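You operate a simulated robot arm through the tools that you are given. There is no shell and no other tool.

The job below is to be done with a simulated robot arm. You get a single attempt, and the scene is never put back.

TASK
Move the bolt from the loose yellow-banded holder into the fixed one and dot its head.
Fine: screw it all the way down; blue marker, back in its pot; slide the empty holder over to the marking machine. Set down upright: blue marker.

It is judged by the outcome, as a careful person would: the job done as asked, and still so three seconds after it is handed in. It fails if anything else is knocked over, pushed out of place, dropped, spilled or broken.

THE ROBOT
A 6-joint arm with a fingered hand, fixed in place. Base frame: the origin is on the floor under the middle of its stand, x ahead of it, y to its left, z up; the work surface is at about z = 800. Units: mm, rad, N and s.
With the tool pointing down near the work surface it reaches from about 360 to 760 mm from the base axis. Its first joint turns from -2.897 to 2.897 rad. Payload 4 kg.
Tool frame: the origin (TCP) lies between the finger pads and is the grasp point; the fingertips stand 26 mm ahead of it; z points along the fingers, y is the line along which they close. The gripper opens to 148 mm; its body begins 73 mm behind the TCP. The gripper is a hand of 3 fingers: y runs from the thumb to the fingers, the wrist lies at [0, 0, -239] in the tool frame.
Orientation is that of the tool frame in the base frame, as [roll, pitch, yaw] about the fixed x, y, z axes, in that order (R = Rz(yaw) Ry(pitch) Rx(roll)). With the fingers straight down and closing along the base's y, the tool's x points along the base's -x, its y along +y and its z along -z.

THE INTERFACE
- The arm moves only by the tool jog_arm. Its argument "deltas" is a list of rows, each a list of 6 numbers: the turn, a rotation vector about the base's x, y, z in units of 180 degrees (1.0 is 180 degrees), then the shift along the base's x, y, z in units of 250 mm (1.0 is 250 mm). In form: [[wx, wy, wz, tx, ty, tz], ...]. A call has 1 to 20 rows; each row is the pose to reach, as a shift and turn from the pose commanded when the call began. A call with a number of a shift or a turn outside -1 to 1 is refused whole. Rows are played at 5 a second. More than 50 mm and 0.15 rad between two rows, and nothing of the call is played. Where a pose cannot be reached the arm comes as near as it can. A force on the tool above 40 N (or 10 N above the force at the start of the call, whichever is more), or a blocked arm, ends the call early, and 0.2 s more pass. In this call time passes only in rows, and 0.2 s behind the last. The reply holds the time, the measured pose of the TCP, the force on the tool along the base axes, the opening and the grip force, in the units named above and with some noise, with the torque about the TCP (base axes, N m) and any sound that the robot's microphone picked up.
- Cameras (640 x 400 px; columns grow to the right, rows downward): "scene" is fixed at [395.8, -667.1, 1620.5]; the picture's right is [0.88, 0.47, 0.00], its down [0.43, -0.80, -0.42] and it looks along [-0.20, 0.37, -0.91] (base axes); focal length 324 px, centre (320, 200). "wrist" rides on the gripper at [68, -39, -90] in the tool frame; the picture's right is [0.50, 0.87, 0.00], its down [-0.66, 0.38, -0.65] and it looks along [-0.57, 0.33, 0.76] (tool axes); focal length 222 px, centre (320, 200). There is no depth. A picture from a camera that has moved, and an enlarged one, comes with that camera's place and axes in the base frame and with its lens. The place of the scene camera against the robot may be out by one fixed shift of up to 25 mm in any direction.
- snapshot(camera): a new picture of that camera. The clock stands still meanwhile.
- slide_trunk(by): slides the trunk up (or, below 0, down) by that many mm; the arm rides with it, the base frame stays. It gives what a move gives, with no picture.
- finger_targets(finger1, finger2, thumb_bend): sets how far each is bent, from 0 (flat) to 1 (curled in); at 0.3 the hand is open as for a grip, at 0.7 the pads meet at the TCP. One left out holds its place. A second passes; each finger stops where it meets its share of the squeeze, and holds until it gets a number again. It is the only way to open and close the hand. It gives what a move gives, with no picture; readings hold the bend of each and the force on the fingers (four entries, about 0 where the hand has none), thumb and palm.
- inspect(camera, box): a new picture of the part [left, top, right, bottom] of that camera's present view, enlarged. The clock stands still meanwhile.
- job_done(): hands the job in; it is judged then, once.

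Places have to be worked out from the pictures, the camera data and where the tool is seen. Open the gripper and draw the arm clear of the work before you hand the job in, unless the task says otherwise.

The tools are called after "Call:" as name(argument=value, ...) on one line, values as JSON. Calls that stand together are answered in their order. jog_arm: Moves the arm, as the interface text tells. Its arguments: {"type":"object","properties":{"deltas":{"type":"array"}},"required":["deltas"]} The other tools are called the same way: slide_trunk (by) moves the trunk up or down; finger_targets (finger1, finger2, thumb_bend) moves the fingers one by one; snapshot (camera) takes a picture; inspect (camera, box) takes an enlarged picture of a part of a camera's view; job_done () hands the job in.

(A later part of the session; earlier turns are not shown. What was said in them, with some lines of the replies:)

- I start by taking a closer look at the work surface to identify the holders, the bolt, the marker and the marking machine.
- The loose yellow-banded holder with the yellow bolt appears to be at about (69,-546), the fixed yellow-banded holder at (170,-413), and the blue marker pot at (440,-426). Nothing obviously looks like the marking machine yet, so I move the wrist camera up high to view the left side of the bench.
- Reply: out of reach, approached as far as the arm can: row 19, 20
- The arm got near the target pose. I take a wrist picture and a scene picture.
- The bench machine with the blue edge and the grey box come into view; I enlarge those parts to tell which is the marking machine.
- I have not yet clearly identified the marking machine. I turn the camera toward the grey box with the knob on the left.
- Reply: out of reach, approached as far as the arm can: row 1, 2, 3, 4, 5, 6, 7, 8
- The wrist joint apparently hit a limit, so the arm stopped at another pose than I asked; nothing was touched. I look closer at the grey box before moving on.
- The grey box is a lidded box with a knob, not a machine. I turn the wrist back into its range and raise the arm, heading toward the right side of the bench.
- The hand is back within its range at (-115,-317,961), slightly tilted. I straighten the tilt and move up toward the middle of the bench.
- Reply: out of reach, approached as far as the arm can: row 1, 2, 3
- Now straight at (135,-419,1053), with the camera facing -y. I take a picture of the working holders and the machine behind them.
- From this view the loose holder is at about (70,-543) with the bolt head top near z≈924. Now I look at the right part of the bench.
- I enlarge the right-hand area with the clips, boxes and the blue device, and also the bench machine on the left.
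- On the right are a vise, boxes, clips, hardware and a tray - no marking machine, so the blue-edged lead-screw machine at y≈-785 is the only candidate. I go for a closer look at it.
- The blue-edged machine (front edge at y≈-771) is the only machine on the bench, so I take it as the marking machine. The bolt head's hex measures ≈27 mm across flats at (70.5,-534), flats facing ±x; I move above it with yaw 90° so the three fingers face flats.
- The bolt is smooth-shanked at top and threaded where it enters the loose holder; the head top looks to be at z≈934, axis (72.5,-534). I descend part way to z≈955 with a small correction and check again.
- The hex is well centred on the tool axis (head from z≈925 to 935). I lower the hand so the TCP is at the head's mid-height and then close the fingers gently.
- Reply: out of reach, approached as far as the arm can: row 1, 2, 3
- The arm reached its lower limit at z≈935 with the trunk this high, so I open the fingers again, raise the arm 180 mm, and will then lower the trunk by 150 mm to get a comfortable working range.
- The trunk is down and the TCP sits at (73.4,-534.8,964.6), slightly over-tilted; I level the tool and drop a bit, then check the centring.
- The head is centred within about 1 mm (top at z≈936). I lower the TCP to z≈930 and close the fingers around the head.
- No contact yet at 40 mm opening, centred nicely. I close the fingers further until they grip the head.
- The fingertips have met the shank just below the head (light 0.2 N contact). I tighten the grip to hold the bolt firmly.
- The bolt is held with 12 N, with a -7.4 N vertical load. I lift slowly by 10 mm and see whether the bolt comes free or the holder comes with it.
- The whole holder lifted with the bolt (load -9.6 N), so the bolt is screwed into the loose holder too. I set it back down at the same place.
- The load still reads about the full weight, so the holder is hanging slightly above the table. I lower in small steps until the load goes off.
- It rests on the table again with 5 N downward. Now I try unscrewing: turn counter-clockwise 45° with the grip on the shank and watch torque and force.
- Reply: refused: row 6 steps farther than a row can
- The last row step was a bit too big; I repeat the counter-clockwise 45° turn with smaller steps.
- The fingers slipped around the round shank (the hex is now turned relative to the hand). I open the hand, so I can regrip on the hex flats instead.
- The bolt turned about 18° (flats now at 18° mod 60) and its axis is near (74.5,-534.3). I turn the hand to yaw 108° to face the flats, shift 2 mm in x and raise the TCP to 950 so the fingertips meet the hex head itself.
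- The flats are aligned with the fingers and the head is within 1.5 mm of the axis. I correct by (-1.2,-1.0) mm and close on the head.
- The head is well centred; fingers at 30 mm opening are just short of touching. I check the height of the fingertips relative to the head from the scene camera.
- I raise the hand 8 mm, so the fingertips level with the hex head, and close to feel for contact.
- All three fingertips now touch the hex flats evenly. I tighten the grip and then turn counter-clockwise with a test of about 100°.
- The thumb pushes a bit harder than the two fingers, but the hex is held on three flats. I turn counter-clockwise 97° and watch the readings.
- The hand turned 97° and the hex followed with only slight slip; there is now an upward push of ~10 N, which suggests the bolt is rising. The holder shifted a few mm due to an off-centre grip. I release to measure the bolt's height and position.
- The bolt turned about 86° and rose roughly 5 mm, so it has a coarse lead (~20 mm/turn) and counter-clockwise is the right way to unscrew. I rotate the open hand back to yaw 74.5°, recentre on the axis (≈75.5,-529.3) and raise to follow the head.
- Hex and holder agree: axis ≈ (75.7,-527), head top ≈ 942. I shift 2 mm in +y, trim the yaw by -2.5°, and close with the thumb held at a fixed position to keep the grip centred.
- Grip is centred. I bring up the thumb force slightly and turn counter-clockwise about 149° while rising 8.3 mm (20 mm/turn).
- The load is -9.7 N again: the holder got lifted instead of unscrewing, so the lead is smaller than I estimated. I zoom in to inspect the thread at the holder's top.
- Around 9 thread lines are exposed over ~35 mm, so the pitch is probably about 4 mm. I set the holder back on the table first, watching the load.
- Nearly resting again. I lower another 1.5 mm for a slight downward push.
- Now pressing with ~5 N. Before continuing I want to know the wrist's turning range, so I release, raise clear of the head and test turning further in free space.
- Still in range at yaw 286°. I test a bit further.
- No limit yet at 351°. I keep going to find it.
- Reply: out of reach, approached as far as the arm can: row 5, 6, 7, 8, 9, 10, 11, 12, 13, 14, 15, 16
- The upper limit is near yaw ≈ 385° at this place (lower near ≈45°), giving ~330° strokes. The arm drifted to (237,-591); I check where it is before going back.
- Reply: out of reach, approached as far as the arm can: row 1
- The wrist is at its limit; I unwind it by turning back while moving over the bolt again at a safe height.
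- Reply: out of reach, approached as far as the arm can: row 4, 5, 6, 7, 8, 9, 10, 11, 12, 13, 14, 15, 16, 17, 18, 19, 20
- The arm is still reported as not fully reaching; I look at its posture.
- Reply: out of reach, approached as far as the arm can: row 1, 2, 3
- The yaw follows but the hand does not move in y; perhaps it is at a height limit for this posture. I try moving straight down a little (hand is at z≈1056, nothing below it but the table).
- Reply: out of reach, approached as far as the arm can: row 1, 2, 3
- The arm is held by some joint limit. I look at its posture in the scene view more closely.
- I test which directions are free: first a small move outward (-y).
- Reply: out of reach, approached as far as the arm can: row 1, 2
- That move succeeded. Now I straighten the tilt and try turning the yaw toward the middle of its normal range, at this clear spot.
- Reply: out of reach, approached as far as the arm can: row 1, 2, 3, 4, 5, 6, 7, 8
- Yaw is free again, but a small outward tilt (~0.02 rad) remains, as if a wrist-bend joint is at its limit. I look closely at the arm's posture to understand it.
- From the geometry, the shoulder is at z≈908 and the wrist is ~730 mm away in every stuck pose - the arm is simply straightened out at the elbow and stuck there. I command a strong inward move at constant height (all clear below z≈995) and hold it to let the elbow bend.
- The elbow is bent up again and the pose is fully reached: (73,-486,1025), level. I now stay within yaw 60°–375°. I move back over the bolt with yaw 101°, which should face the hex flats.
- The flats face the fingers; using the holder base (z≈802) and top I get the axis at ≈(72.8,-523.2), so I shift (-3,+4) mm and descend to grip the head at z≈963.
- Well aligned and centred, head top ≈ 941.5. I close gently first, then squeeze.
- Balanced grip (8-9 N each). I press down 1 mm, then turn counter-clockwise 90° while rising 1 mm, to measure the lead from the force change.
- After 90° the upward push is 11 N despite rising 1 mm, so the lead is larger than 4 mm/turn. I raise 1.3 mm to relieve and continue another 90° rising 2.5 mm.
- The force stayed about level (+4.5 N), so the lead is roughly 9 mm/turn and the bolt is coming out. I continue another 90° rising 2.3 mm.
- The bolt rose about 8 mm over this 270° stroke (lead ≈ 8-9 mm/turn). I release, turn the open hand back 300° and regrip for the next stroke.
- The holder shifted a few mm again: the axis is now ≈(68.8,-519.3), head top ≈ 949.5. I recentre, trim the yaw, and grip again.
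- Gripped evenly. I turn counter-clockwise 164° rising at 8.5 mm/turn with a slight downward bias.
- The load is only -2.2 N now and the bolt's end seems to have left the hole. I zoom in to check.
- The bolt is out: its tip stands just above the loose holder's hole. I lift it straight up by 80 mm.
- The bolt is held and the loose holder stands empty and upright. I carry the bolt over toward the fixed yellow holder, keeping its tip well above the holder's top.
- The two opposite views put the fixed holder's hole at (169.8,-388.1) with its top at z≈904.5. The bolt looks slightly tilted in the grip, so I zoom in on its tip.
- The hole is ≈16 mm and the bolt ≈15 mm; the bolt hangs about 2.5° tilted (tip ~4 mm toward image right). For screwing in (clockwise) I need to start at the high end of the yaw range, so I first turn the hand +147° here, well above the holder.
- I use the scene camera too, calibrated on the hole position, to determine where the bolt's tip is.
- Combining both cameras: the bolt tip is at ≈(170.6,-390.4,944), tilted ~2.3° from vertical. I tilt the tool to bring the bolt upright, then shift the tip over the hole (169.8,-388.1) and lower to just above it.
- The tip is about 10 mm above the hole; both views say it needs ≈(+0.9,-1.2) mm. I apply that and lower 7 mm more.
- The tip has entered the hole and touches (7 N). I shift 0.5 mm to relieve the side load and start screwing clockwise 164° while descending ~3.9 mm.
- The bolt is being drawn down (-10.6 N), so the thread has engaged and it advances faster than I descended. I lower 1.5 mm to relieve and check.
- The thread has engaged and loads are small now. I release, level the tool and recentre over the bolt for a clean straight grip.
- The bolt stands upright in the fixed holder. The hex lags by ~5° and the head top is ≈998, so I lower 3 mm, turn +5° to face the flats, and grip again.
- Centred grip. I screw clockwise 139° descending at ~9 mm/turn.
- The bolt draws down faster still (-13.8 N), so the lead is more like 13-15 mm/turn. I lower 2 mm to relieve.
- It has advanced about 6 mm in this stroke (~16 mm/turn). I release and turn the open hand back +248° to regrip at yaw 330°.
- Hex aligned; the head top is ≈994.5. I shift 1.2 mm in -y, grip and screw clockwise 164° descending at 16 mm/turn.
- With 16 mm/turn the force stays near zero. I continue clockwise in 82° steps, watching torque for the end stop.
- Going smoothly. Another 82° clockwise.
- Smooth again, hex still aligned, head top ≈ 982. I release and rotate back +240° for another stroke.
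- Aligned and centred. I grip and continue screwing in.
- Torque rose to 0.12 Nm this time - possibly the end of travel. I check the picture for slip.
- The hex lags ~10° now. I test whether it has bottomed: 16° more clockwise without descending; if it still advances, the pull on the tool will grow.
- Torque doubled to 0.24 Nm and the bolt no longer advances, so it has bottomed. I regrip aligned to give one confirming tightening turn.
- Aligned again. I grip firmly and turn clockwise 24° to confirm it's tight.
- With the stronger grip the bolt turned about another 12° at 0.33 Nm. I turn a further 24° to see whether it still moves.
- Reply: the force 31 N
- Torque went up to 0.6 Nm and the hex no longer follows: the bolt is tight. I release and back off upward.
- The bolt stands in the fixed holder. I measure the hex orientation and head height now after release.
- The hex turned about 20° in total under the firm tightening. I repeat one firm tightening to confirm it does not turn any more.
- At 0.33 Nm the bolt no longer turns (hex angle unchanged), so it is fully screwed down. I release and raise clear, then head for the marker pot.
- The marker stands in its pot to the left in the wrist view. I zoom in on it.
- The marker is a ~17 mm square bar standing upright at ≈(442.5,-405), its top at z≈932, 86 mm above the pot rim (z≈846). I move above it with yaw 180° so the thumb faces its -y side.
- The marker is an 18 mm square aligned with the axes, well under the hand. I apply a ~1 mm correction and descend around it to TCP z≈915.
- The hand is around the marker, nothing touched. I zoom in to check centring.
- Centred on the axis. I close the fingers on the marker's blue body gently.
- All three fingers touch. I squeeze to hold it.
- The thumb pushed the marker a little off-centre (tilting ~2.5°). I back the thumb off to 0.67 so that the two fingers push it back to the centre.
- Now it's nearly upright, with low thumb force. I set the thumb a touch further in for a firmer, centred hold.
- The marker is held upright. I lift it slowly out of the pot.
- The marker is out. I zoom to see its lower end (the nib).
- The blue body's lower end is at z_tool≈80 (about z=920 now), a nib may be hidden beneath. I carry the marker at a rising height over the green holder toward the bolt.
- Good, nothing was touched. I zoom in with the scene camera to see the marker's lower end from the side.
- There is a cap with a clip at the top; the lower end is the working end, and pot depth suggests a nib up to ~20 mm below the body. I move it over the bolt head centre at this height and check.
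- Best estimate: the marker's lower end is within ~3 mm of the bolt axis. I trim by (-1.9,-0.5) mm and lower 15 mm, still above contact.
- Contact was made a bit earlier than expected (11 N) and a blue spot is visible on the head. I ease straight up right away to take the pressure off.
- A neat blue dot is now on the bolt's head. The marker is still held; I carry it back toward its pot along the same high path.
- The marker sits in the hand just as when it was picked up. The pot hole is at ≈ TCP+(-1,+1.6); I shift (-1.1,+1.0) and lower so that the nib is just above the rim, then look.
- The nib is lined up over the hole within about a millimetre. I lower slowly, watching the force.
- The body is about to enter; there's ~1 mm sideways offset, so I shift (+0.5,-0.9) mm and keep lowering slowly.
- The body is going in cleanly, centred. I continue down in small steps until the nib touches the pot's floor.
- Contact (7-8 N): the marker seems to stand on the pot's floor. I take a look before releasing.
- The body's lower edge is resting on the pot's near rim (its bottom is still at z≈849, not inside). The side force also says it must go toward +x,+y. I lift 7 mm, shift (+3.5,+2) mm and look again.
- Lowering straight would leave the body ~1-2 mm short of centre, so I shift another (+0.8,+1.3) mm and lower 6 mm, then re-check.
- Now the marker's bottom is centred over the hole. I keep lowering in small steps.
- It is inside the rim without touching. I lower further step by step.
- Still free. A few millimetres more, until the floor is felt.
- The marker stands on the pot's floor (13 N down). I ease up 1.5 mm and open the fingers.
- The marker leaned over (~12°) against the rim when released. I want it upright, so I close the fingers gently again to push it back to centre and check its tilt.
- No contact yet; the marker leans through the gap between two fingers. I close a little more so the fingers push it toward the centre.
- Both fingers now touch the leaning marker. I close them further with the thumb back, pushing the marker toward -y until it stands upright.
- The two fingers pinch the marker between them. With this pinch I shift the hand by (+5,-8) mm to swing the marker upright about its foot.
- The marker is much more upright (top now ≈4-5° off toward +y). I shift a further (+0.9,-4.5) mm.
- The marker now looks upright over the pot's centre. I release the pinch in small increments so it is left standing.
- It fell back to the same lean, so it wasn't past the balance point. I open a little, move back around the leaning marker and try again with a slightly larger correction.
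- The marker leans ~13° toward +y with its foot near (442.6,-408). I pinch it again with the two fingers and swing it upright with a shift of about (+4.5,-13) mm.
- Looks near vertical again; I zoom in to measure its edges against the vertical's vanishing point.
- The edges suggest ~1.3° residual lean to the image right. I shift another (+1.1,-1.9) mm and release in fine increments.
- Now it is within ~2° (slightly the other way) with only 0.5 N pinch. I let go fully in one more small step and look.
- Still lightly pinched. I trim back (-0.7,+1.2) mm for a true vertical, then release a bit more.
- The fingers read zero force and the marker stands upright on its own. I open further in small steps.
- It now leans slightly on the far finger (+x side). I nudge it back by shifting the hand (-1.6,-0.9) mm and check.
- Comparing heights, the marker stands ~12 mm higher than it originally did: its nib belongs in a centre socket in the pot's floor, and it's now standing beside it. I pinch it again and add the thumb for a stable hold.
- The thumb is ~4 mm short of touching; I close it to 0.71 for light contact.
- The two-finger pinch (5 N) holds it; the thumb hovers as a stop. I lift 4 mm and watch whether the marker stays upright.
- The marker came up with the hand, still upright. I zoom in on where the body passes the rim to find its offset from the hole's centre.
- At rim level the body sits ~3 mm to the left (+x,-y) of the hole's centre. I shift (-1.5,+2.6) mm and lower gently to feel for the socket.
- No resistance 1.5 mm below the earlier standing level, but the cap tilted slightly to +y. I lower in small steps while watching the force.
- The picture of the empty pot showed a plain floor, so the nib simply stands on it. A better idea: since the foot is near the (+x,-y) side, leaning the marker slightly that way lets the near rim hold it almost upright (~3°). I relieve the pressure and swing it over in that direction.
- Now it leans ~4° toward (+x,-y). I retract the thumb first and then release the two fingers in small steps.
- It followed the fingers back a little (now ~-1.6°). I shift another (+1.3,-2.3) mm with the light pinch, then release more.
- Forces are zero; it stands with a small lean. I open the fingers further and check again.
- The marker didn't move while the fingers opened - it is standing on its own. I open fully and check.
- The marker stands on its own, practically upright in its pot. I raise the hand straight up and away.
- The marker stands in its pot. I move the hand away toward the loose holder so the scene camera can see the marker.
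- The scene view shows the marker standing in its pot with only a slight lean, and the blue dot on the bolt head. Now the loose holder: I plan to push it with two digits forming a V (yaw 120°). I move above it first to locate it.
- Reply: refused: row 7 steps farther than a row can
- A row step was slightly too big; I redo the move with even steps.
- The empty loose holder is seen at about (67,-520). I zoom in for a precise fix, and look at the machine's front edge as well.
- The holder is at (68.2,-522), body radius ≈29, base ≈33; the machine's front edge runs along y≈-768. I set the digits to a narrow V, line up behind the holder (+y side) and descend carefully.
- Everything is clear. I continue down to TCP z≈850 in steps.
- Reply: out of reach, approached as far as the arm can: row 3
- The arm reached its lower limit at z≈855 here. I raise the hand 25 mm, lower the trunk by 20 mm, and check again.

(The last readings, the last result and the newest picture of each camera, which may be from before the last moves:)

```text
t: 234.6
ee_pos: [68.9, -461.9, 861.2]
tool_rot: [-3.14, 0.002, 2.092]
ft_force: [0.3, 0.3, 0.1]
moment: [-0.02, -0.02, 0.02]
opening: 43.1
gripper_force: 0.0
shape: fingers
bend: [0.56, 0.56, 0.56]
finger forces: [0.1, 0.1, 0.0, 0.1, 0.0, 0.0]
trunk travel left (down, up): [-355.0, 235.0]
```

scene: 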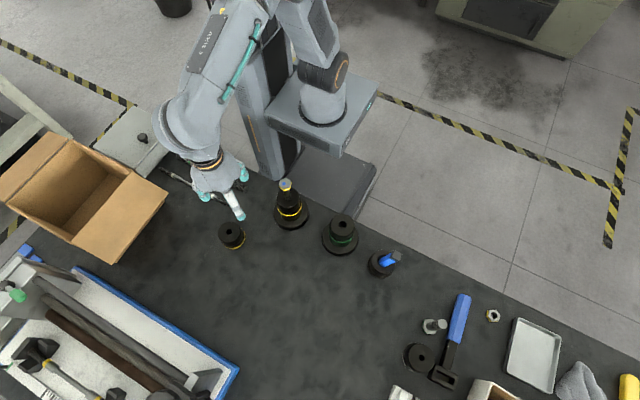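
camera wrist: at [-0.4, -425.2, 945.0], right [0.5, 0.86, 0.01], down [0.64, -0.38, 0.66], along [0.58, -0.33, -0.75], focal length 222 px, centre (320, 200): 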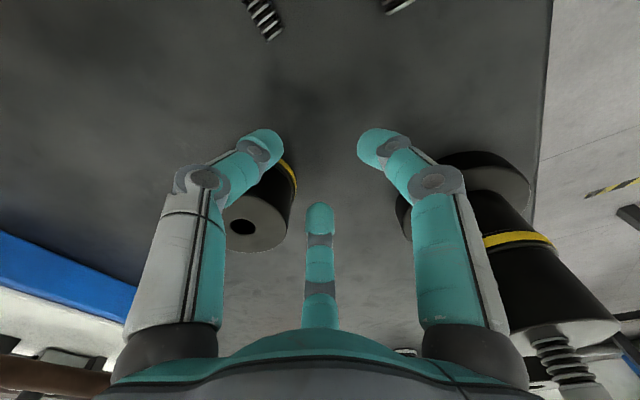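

Level at z≈861. I lower to ≈849 and check the tip height against the table and holder.

Call:
jog_arm(deltas=[[0, 0, 0, 0, 0, -0.02], [0, 0, 0, 0, 0, -0.046]])

Call:
inspect(camera="scene", box=[190, 180, 290, 260])

Call:
inspect(camera="wrist", box=[170, 80, 430, 280])

```text
t: 235.2
ee_pos: [68.8, -461.4, 851.0]
tool_rot: [3.135, 0.001, 2.091]
ft_force: [-0.4, 0.9, -0.3]
moment: [0.02, -0.02, -0.01]
opening: 42.9
gripper_force: 0.0
shape: fingers
bend: [0.56, 0.56, 0.56]
finger forces: [0.1, 0.0, 0.1, 0.0, 0.0, 0.1]
trunk travel left (down, up): [-355.0, 235.0]
```

```text
5.00 times, centred on (240, 220) of scene
camera zoom: at [395.8, -667.1, 1620.5], right [0.88, 0.47, 0.0], down [0.43, -0.8, -0.42], along [-0.2, 0.37, -0.91], focal length 1619 px, centre (720, 100)
```

zoom: 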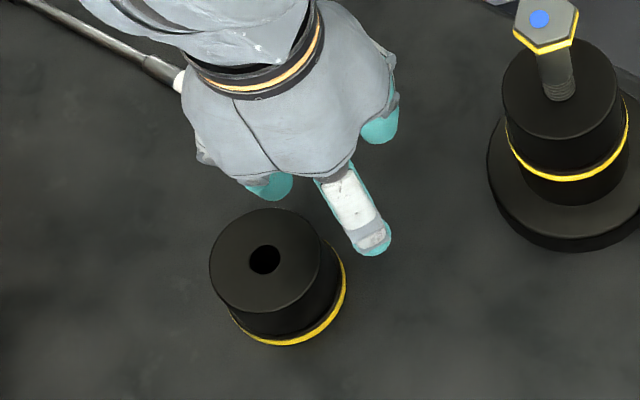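

```text
2.00 times, centred on (300, 180) of wrist
camera zoom: at [-0.2, -422.5, 939.5], right [0.5, 0.86, 0.01], down [0.65, -0.38, 0.66], along [0.57, -0.33, -0.75], focal length 444 px, centre (360, 240)
```

zoom: 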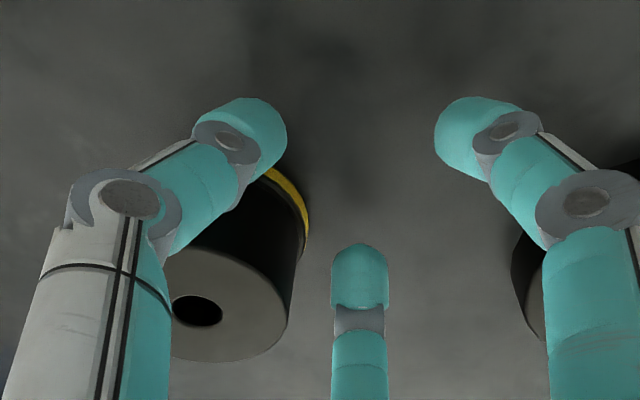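

Tips are ~14 mm above the table, lined up behind the holder. I start pushing slowly toward -y (60 mm first) and check the tracking.

Call:
jog_arm(deltas=[[0, 0, 0, 0, -0.02, 0], [0, 0, 0, 0, -0.04, 0], [0, 0, 0, 0, -0.06, 0], [0, 0, 0, 0, -0.08, 0], [0, 0, 0, 0, -0.1, 0], [0, 0, 0, 0, -0.12, 0], [0, 0, 0, 0, -0.14, 0], [0, 0, 0, 0, -0.16, 0], [0, 0, 0, 0, -0.18, 0], [0, 0, 0, 0, -0.2, 0], [0, 0, 0, 0, -0.22, 0], [0, 0, 0, 0, -0.24, 0]])

Call:
inspect(camera="scene", box=[170, 180, 290, 270])

Call:
snapshot(camera="wrist")

```text
t: 237.8
ee_pos: [68.9, -523.4, 850.8]
tool_rot: [3.142, 0.002, 2.089]
ft_force: [-0.4, 2.5, 0.1]
moment: [0.08, -0.02, 0.02]
opening: 42.8
gripper_force: 0.8
shape: fingers
bend: [0.56, 0.56, 0.56]
finger forces: [0.1, 1.5, 0.0, 0.0, 1.0, 0.1]
trunk travel left (down, up): [-355.0, 235.0]
```

```text
4.44 times, centred on (230, 225) of scene
camera zoom: at [395.8, -667.1, 1620.5], right [0.88, 0.47, 0.0], down [0.43, -0.8, -0.42], along [-0.2, 0.37, -0.91], focal length 1440 px, centre (720, 89)
```

zoom: 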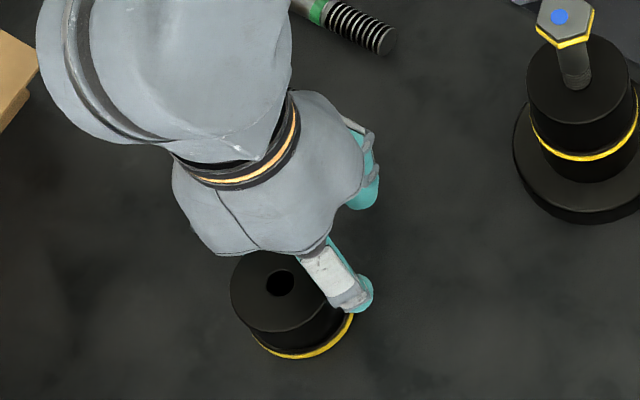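

```text
taken
camera wrist: at [0.4, -482.1, 939.9], right [0.5, 0.86, 0.0], down [0.65, -0.38, 0.66], along [0.57, -0.33, -0.76], focal length 222 px, centre (320, 200)
```

wrist: 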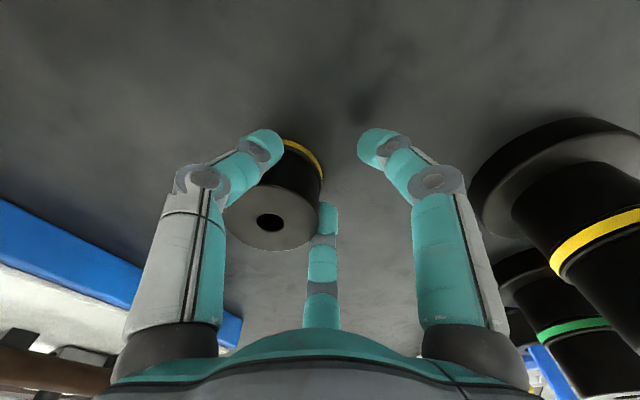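

The holder slides nicely, cradled between thumb and finger (1-1.5 N each). I continue pushing another 130 mm.

Call:
jog_arm(deltas=[[0, 0, 0, 0, -0.026, 0], [0, 0, 0, 0, -0.052, 0], [0, 0, 0, 0, -0.078, 0], [0, 0, 0, 0, -0.104, 0], [0, 0, 0, 0, -0.13, 0], [0, 0, 0, 0, -0.156, 0], [0, 0, 0, 0, -0.182, 0], [0, 0, 0, 0, -0.208, 0], [0, 0, 0, 0, -0.234, 0], [0, 0, 0, 0, -0.26, 0], [0, 0, 0, 0, -0.286, 0], [0, 0, 0, 0, -0.312, 0], [0, 0, 0, 0, -0.338, 0], [0, 0, 0, 0, -0.364, 0], [0, 0, 0, 0, -0.39, 0], [0, 0, 0, 0, -0.416, 0], [0, 0, 0, 0, -0.442, 0], [0, 0, 0, 0, -0.468, 0], [0, 0, 0, 0, -0.494, 0], [0, 0, 0, 0, -0.52, 0]])

Call:
snapshot(camera="wrist")

Call:
snapshot(camera="scene")

```text
t: 242.0
ee_pos: [69.4, -651.4, 850.0]
tool_rot: [3.141, 0.001, 2.091]
ft_force: [0.3, 2.9, 1.2]
moment: [0.04, -0.01, 0.01]
opening: 43.2
gripper_force: 2.0
shape: fingers
bend: [0.56, 0.56, 0.56]
finger forces: [0.0, 1.8, 0.0, 0.0, 1.8, 0.0]
trunk travel left (down, up): [-355.0, 235.0]
```

```text
taken
camera wrist: at [0.8, -611.6, 939.4], right [0.5, 0.86, 0.0], down [0.65, -0.38, 0.66], along [0.57, -0.33, -0.76], focal length 222 px, centre (320, 200)
```

wrist: 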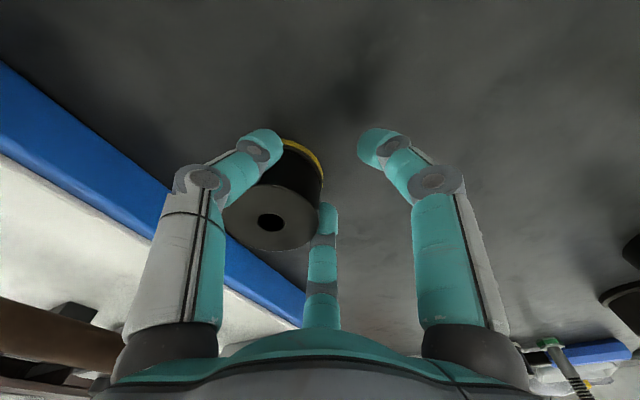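

```text
taken
```

scene: 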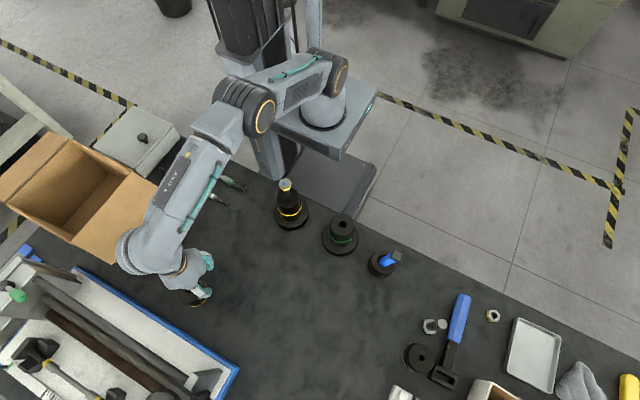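

The holder is now ≈42 mm from the machine. I zoom in to measure the remaining gap.

Call:
inspect(camera="scene", box=[140, 250, 240, 330])

Call:
inspect(camera="wrist", box=[100, 80, 360, 300])

```text
5.00 times, centred on (190, 290) of scene
camera zoom: at [395.8, -667.1, 1620.5], right [0.88, 0.47, 0.0], down [0.43, -0.8, -0.42], along [-0.2, 0.37, -0.91], focal length 1619 px, centre (970, -250)
```

zoom: 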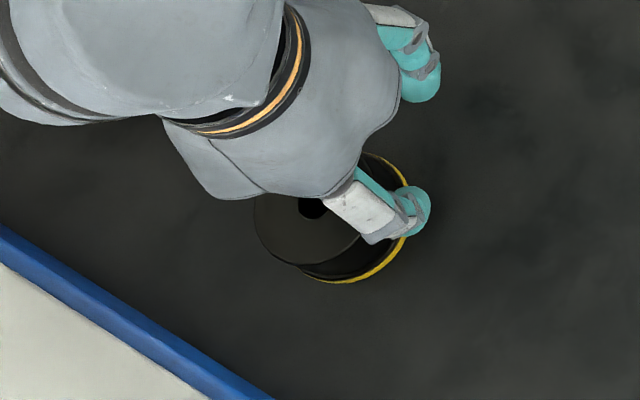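

```text
1.82 times, centred on (230, 190) of wrist
camera zoom: at [0.8, -611.6, 939.4], right [0.5, 0.86, 0.0], down [0.65, -0.38, 0.66], along [0.57, -0.33, -0.76], focal length 404 px, centre (484, 218)
```

zoom: 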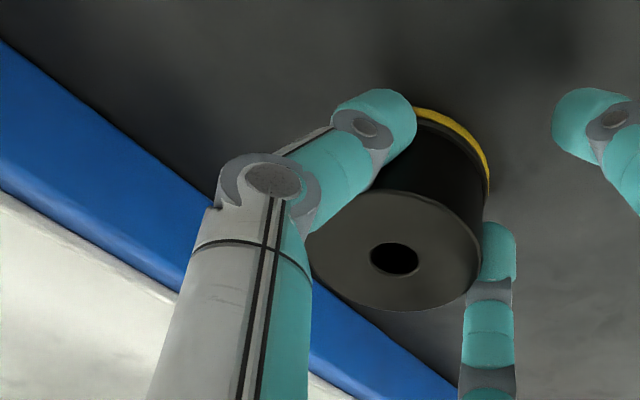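

The gap is about 45 mm. I push another 28 mm and re-measure.

Call:
jog_arm(deltas=[[0, 0, 0, 0, -0.016, 0], [0, 0, 0, 0, -0.032, 0], [0, 0, 0, 0, -0.048, 0], [0, 0, 0, 0, -0.064, 0], [0, 0, 0, 0, -0.08, 0], [0, 0, 0, 0, -0.096, 0], [0, 0, 0, 0, -0.112, 0]])

Call:
inspect(camera="scene", box=[140, 250, 240, 330])

Call:
inspect(camera="wrist", box=[100, 80, 360, 300])

```text
t: 243.6
ee_pos: [68.4, -680.7, 850.3]
tool_rot: [-3.139, 0.001, 2.091]
ft_force: [0.8, 2.7, -0.3]
moment: [0.08, 0.01, -0.03]
opening: 43.5
gripper_force: 1.5
shape: fingers
bend: [0.56, 0.56, 0.56]
finger forces: [0.1, 1.6, 0.0, 0.1, 1.8, 0.1]
trunk travel left (down, up): [-355.0, 235.0]
```

```text
5.00 times, centred on (190, 290) of scene
camera zoom: at [395.8, -667.1, 1620.5], right [0.88, 0.47, 0.0], down [0.43, -0.8, -0.42], along [-0.2, 0.37, -0.91], focal length 1619 px, centre (970, -250)
```

zoom: 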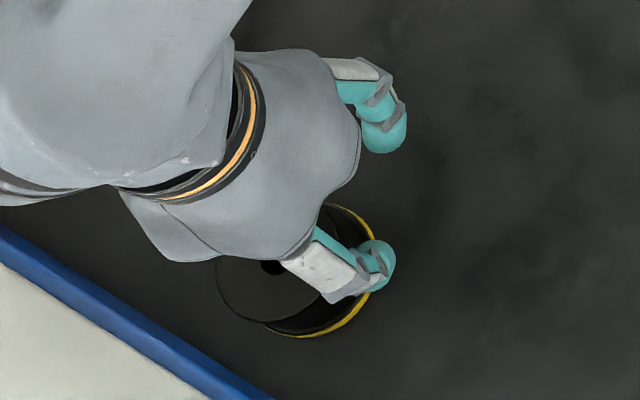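

```text
1.82 times, centred on (230, 190) of wrist
camera zoom: at [0.9, -640.0, 939.7], right [0.5, 0.86, 0.0], down [0.65, -0.38, 0.66], along [0.57, -0.33, -0.76], focal length 404 px, centre (484, 218)
```

zoom: 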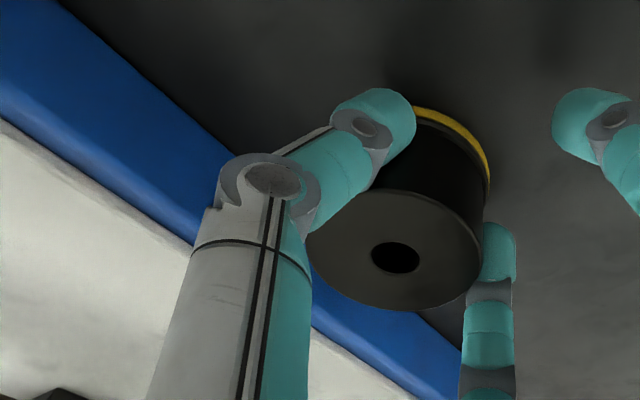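

From the wrist view the gap is now about 16 mm. I push 9 mm more, leaving only a small gap to the machine.

Call:
jog_arm(deltas=[[0, 0, 0, 0, -0.009, 0], [0, 0, 0, 0, -0.018, 0], [0, 0, 0, 0, -0.027, 0], [0, 0, 0, 0, -0.036, 0]])

Call:
inspect(camera="scene", box=[140, 250, 240, 330])

Call:
inspect(camera="wrist", box=[100, 80, 360, 300])

```text
t: 244.6
ee_pos: [68.8, -688.8, 851.1]
tool_rot: [3.141, 0.003, 2.091]
ft_force: [0.6, 2.0, 0.1]
moment: [0.05, -0.01, 0.02]
opening: 43.1
gripper_force: 1.5
shape: fingers
bend: [0.56, 0.55, 0.56]
finger forces: [0.0, 1.6, 0.0, 0.0, 1.1, 0.0]
trunk travel left (down, up): [-355.0, 235.0]
```

```text
5.00 times, centred on (190, 290) of scene
camera zoom: at [395.8, -667.1, 1620.5], right [0.88, 0.47, 0.0], down [0.43, -0.8, -0.42], along [-0.2, 0.37, -0.91], focal length 1619 px, centre (970, -250)
```

zoom: 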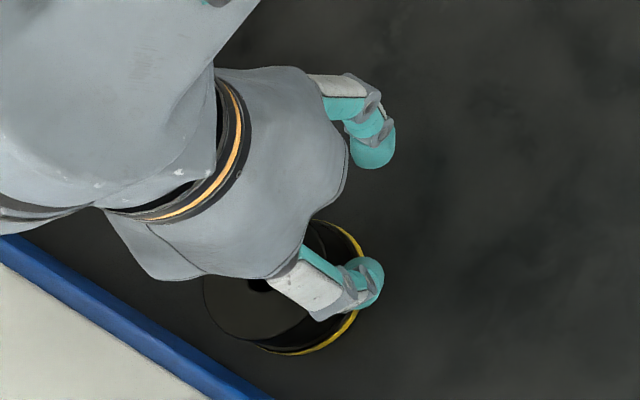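

```text
1.82 times, centred on (230, 190) of wrist
camera zoom: at [0.7, -648.7, 940.0], right [0.5, 0.86, 0.0], down [0.65, -0.38, 0.66], along [0.57, -0.33, -0.76], focal length 404 px, centre (484, 218)
```

zoom: 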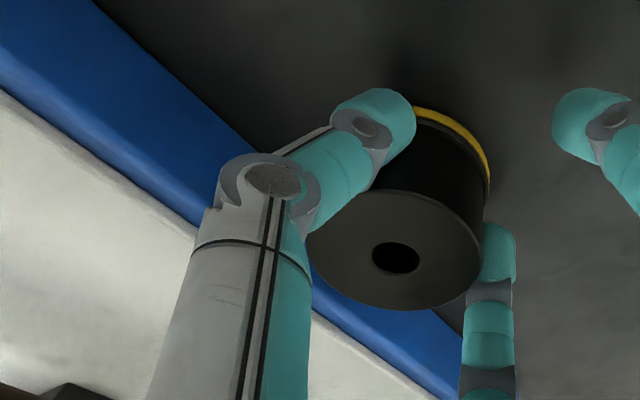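

The gap looks to be ~7-14 mm. I push another 4 mm gently and watch the force in case of contact.

Call:
jog_arm(deltas=[[0, 0, 0, 0, -0.004, 0], [0, 0, 0, 0, -0.008, 0], [0, 0, 0, 0, -0.012, 0], [0, 0, 0, 0, -0.016, 0]])

Call:
inspect(camera="scene", box=[165, 290, 225, 340])

```text
t: 245.6
ee_pos: [67.2, -689.0, 850.4]
tool_rot: [3.141, 0.002, 2.093]
ft_force: [2.3, 0.5, 0.9]
moment: [0.01, -0.03, 0.04]
opening: 43.1
gripper_force: 0.5
shape: fingers
bend: [0.56, 0.55, 0.56]
finger forces: [0.1, 1.9, 0.1, 0.1, 0.6, 0.0]
out of reach, approached as far as the arm can: row 3, 4
trunk travel left (down, up): [-355.0, 235.0]
```

```text
8.00 times, centred on (195, 315) of scene
camera zoom: at [395.8, -667.1, 1620.5], right [0.88, 0.47, 0.0], down [0.43, -0.8, -0.42], along [-0.2, 0.37, -0.91], focal length 2591 px, centre (1320, -720)
```

zoom: 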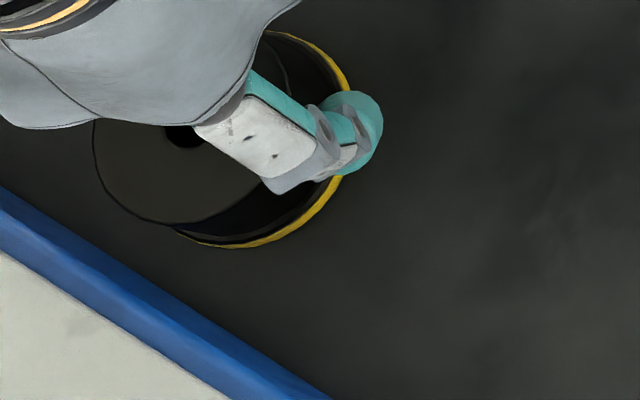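

The arm is at its reach limit; the holder now stands ~10-14 mm from the machine's front edge. I back the hand straight away from it.

Call:
jog_arm(deltas=[[0, 0, 0, 0, 0.03, 0], [0, 0, 0, 0, 0.06, 0], [0, 0, 0, 0, 0.1, 0], [0, 0, 0, 0, 0.14, 0], [0, 0, 0, 0, 0.18, 0]])

Call:
snapshot(camera="wrist")

Call:
inspect(camera="scene", box=[140, 250, 240, 330])

```text
t: 246.8
ee_pos: [67.4, -684.8, 853.3]
tool_rot: [3.14, 0.0, 2.092]
ft_force: [0.4, -0.1, 0.0]
moment: [0.05, 0.02, -0.01]
opening: 42.7
gripper_force: 0.0
shape: fingers
bend: [0.56, 0.55, 0.56]
finger forces: [0.1, 0.6, 0.0, 0.0, 0.0, 0.0]
out of reach, approached as far as the arm can: row 1, 2, 3, 4, 5
trunk travel left (down, up): [-355.0, 235.0]
```

```text
taken
camera wrist: at [-0.1, -644.9, 942.7], right [0.5, 0.86, 0.0], down [0.65, -0.38, 0.65], along [0.57, -0.33, -0.76], focal length 222 px, centre (320, 200)
```

wrist: 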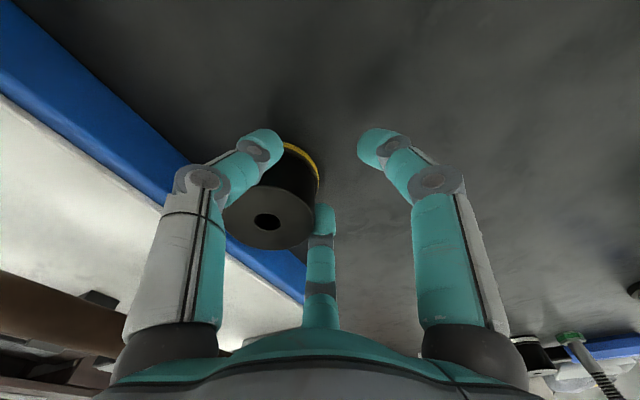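

```text
5.00 times, centred on (190, 290) of scene
camera zoom: at [395.8, -667.1, 1620.5], right [0.88, 0.47, 0.0], down [0.43, -0.8, -0.42], along [-0.2, 0.37, -0.91], focal length 1619 px, centre (970, -250)
```

zoom: 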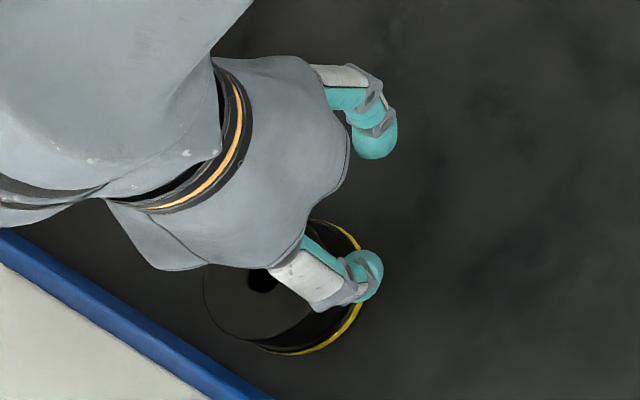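

The elbow is straight again and resists small moves, as before. I command a larger inward move (150 mm toward +y) which freed it last time; the way is clear.

Call:
jog_arm(deltas=[[0, 0, 0, 0, 0.16, 0.01], [0, 0, 0, 0, 0.32, 0.03], [0, 0, 0, 0, 0.48, 0.06], [0, 0, 0, 0, 0.6, 0.08], [0, 0, 0, 0, 0.6, 0.08], [0, 0, 0, 0, 0.6, 0.08], [0, 0, 0, 0, 0.6, 0.08]])

Call:
snapshot(camera="scene")

```text
t: 248.4
ee_pos: [68.5, -678.0, 878.1]
tool_rot: [3.14, 0.0, 2.091]
ft_force: [0.2, 0.6, 0.0]
moment: [0.02, 0.02, 0.0]
opening: 42.7
gripper_force: 0.0
shape: fingers
bend: [0.56, 0.56, 0.56]
finger forces: [0.1, 0.1, 0.0, 0.1, 0.1, 0.1]
out of reach, approached as far as the arm can: row 1, 2, 3, 4, 5, 6, 7
trunk travel left (down, up): [-355.0, 235.0]
```

```text
taken
```

scene: 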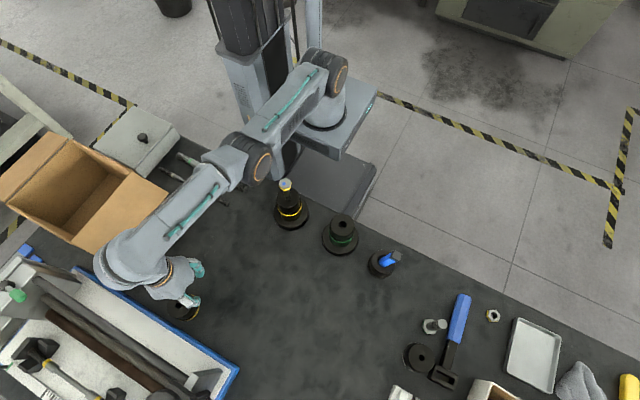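

The hand has risen along the arc and no longer touches the holder. I lift everything straight up with the trunk (80 mm) to be well clear before unlocking the elbow.

Call:
slide_trunk(by=80)

Call:
snapshot(camera="wrist")

Call:
inspect(camera="scene", box=[140, 250, 240, 330])

```text
t: 249.6
ee_pos: [68.6, -679.8, 955.9]
tool_rot: [3.14, 0.001, 2.092]
ft_force: [0.4, 0.5, -0.1]
moment: [0.01, 0.02, 0.0]
opening: 43.2
gripper_force: 0.0
shape: fingers
bend: [0.56, 0.56, 0.56]
finger forces: [0.1, 0.0, 0.0, 0.0, 0.1, 0.0]
trunk travel left (down, up): [-435.0, 155.0]
```

```text
taken
camera wrist: at [1.2, -638.8, 1045.9], right [0.5, 0.86, 0.0], down [0.65, -0.38, 0.65], along [0.57, -0.33, -0.76], focal length 222 px, centre (320, 200)
```

wrist: 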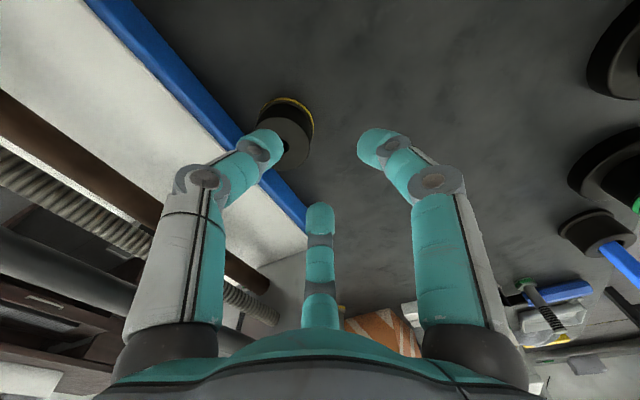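

```text
5.00 times, centred on (190, 290) of scene
camera zoom: at [395.8, -667.1, 1620.5], right [0.88, 0.47, 0.0], down [0.43, -0.8, -0.42], along [-0.2, 0.37, -0.91], focal length 1619 px, centre (970, -250)
```

zoom: 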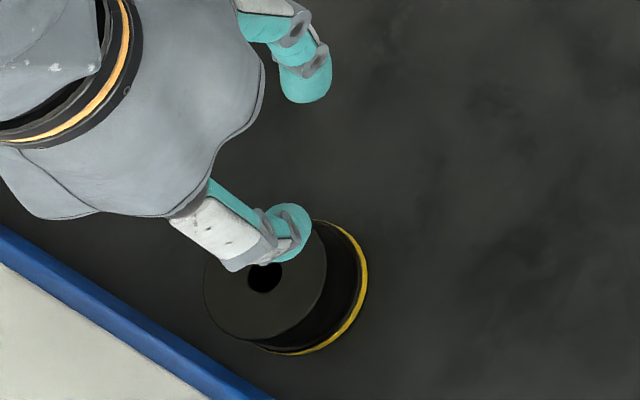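

Clear of the holder, which stays in place next to the machine. Now I command a large inward move at this height to bend the elbow again.

Call:
jog_arm(deltas=[[0, 0, 0, 0, 0.18, 0], [0, 0, 0, 0, 0.36, 0], [0, 0, 0, 0, 0.54, 0], [0, 0, 0, 0, 0.7, 0], [0, 0, 0, 0, 0.7, 0], [0, 0, 0, 0, 0.7, 0], [0, 0, 0, 0, 0.7, 0], [0, 0, 0, 0, 0.7, 0], [0, 0, 0, 0, 0.7, 0], [0, 0, 0, 0, 0.7, 0]])

Call:
snapshot(camera="scene")

```text
t: 251.8
ee_pos: [69.2, -678.6, 957.5]
tool_rot: [3.14, -0.001, 2.091]
ft_force: [-0.1, 0.1, -0.8]
moment: [0.0, 0.01, 0.01]
opening: 43.1
gripper_force: 0.0
shape: fingers
bend: [0.56, 0.56, 0.56]
finger forces: [0.0, 0.0, 0.0, 0.0, 0.1, 0.0]
out of reach, approached as far as the arm can: row 1, 2, 3, 4, 5, 6, 7, 8, 9, 10
trunk travel left (down, up): [-435.0, 155.0]
```

```text
taken
```

scene: 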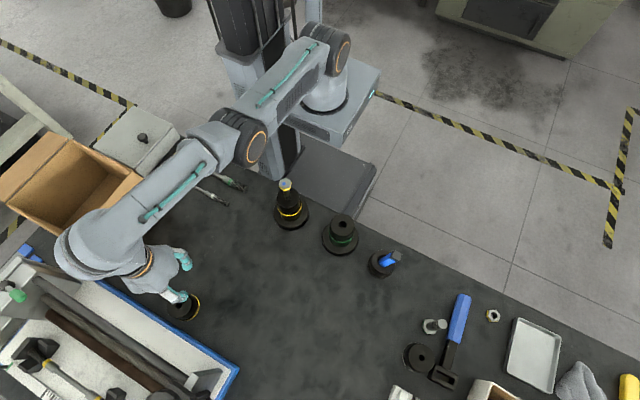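

Still locked. I first move along the arc (up and slightly inward), then add rotation, to get the elbow off its straight position.

Call:
jog_arm(deltas=[[0, 0, 0.02, 0, 0.04, 0.08], [0, 0, 0.04, 0, 0.1, 0.16], [0, 0, 0.06, 0, 0.18, 0.24], [0, 0, 0.08, 0, 0.28, 0.28], [0, 0, 0.1, 0, 0.4, 0.28], [0, 0, 0.12, 0, 0.52, 0.28], [0, 0, 0.12, 0, 0.6, 0.28], [0, 0, 0.12, 0, 0.6, 0.28]])

```text
t: 253.6
ee_pos: [82.1, -616.2, 1103.8]
tool_rot: [3.134, -0.007, 2.47]
ft_force: [0.0, 0.1, 0.2]
moment: [-0.01, 0.01, -0.02]
opening: 42.6
gripper_force: 0.1
shape: fingers
bend: [0.56, 0.56, 0.56]
finger forces: [0.0, 0.0, 0.0, 0.1, 0.1, 0.0]
out of reach, approached as far as the arm can: row 1, 2, 3, 4, 5, 6, 7, 8
trunk travel left (down, up): [-435.0, 155.0]
```

It moved along the arc to z≈1104. Now the inward command again with a bit of rotation back.

Call:
jog_arm(deltas=[[0, 0, -0.03, 0, 0.16, 0], [0, 0, -0.06, 0, 0.32, -0.02], [0, 0, -0.09, 0, 0.48, -0.04], [0, 0, -0.12, 0, 0.6, -0.06], [0, 0, -0.12, 0, 0.6, -0.1], [0, 0, -0.12, 0, 0.6, -0.1], [0, 0, -0.12, 0, 0.6, -0.1], [0, 0, -0.12, 0, 0.6, -0.1]])

Call:
snapshot(camera="scene")

```text
t: 255.4
ee_pos: [84.1, -463.9, 1076.1]
tool_rot: [3.14, 0.0, 2.09]
ft_force: [0.4, 0.4, -0.6]
moment: [0.02, 0.0, 0.01]
opening: 42.8
gripper_force: 0.0
shape: fingers
bend: [0.56, 0.56, 0.56]
finger forces: [0.0, 0.1, 0.0, 0.0, 0.0, 0.0]
out of reach, approached as far as the arm can: row 1, 2
trunk travel left (down, up): [-435.0, 155.0]
```

```text
taken
```

scene: 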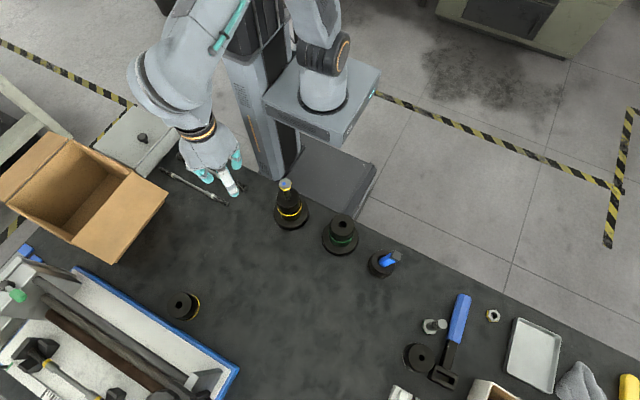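

The arm is free again with its normal posture. I inspect the final placements: the holder by the machine, the bolt with its dot, and the marker.

Call:
inspect(camera="scene", box=[130, 260, 250, 350])

Call:
inspect(camera="scene", box=[250, 160, 330, 230])

Call:
inspect(camera="scene", box=[350, 230, 410, 290])

```text
4.44 times, centred on (190, 305) of scene
camera zoom: at [395.8, -667.1, 1620.5], right [0.88, 0.47, 0.0], down [0.43, -0.8, -0.42], along [-0.2, 0.37, -0.91], focal length 1440 px, centre (898, -267)
```

zoom: 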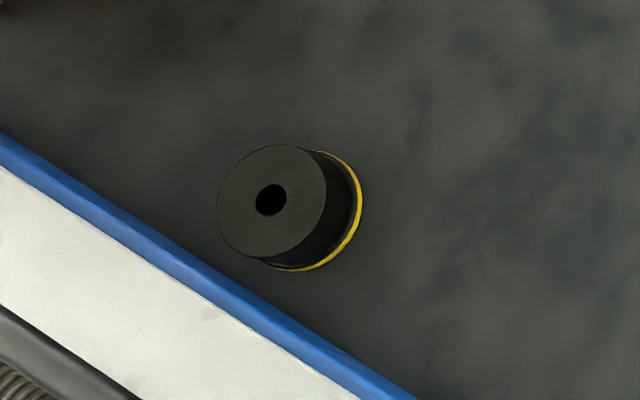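

```text
5.71 times, centred on (290, 195) of scene
camera zoom: at [395.8, -667.1, 1620.5], right [0.88, 0.47, 0.0], down [0.43, -0.8, -0.42], along [-0.2, 0.37, -0.91], focal length 1851 px, centre (491, 229)
```

zoom: 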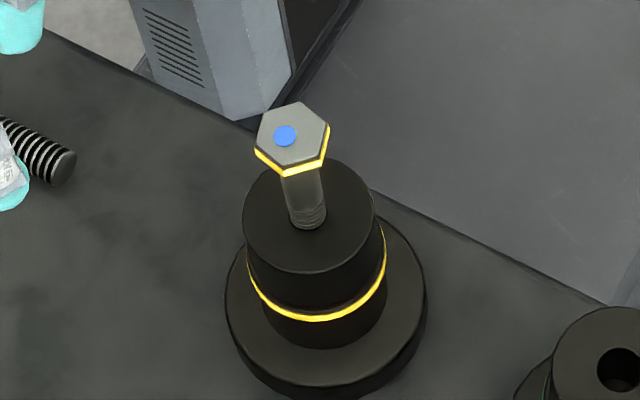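

```text
6.67 times, centred on (380, 260) of scene
camera zoom: at [395.8, -667.1, 1620.5], right [0.88, 0.47, 0.0], down [0.43, -0.8, -0.42], along [-0.2, 0.37, -0.91], focal length 2159 px, centre (-80, -200)
```

zoom: 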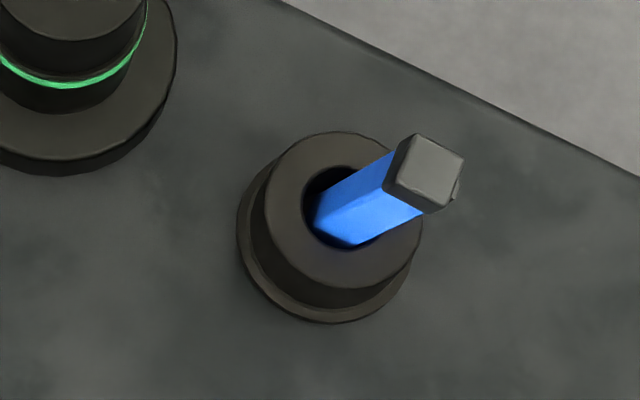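

All looks good: dot on the bolt head in the fixed yellow holder, marker in its pot (only a slight lean), holder about a centimetre from the machine. I open the gripper and raise the arm clear.

Call:
finger_targets(finger1=0.3, finger2=0.3, thumb_bend=0.3)

Call:
slide_trunk(by=90)

Call:
snapshot(camera="wrist")

Call:
snapshot(camera="scene")

```text
t: 256.4
ee_pos: [83.9, -463.4, 1076.1]
tool_rot: [3.14, 0.0, 2.092]
ft_force: [0.6, -0.8, -0.5]
moment: [0.0, -0.02, -0.02]
opening: 126.4
gripper_force: 0.0
shape: fingers
bend: [0.3, 0.3, 0.3]
finger forces: [0.0, 0.1, 0.1, 0.0, 0.0, 0.0]
trunk travel left (down, up): [-435.0, 155.0]
```

```text
t: 257.6
ee_pos: [84.0, -462.2, 1168.2]
tool_rot: [3.14, 0.001, 2.092]
ft_force: [0.6, 0.2, 0.3]
moment: [0.0, 0.01, 0.01]
opening: 126.4
gripper_force: 0.0
shape: fingers
bend: [0.3, 0.3, 0.3]
finger forces: [0.0, 0.1, 0.0, 0.1, 0.1, 0.0]
trunk travel left (down, up): [-525.0, 65.0]
```

```text
taken
camera wrist: at [15.9, -423.7, 1256.1], right [0.5, 0.86, 0.0], down [0.65, -0.38, 0.65], along [0.57, -0.33, -0.76], focal length 222 px, centre (320, 200)
```

wrist: 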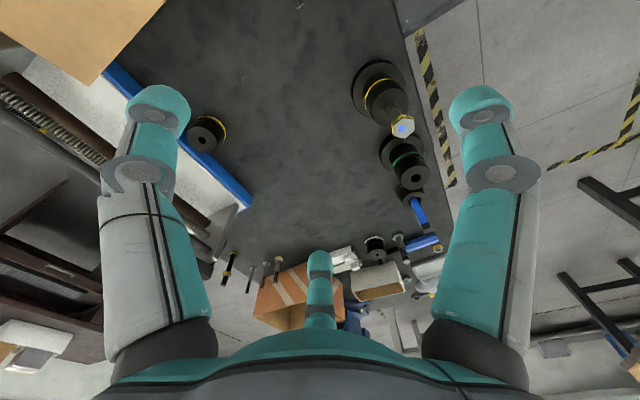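

```text
taken
```

scene: 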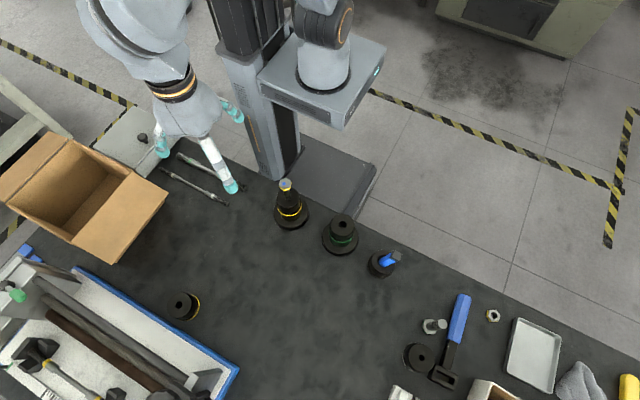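

Everything stands in place. One last check from the wrist camera of the holder's gap and the marker's stance.

Call:
inspect(camera="wrist", box=[150, 80, 290, 220])

Call:
inspect(camera="wrist", box=[350, 110, 450, 240])

```text
2.86 times, centred on (220, 150) of wrist
camera zoom: at [15.9, -423.7, 1256.1], right [0.5, 0.86, 0.0], down [0.65, -0.38, 0.65], along [0.57, -0.33, -0.76], focal length 635 px, centre (606, 343)
```

zoom: 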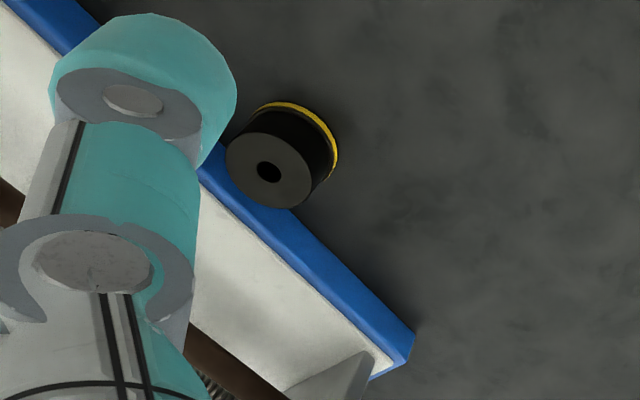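

```text
3.08 times, centred on (400, 175) of wrist
camera zoom: at [15.9, -423.7, 1256.1], right [0.5, 0.86, 0.0], down [0.65, -0.38, 0.65], along [0.57, -0.33, -0.76], focal length 684 px, centre (74, 277)
```

zoom: 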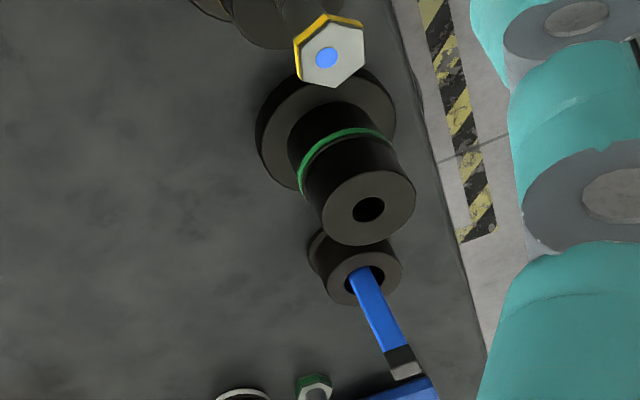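

The state is stable: the bolt is tight in the fixed yellow holder with a blue dot on its head, the marker stands in its pot, and the empty holder is beside the machine. The gripper is open and the arm is clear. I hand the job in.

Call:
job_done()

```text
The job is handed in.
```

I handed the job in, and all parts are done. The marker lean and the holder gap are the two that were not exact.

- **Bolt:** It is screwed into the fixed yellow-banded holder. It stopped advancing, and in the last test at about 0.33 N·m it did not turn. A few thread lines still show above the holder, so I take this as the end of its travel, not the head seating on top.
- **Dot:** There is one blue dot near the middle of the bolt head.
- **Blue marker:** It is back in its pot and standing. It leans about 7°, against the exact vertical it started at. The pot hole is wider than the marker; my first releases ended at about 13°, and this was the best I could leave it.
- **Empty holder:** I slid it to about 10–14 mm from the front edge of the machine, where the arm ran out of reach. I took the blue-edged lead-screw machine as the marking machine, since nothing else on the bench fits that name.

The bolt was screwed into the loose holder too. That holder came up about 10 mm twice while I was freeing the bolt, and I set it back down upright each time.

I saw nothing else knocked over or moved. The gripper is open and the arm is raised clear of the work.
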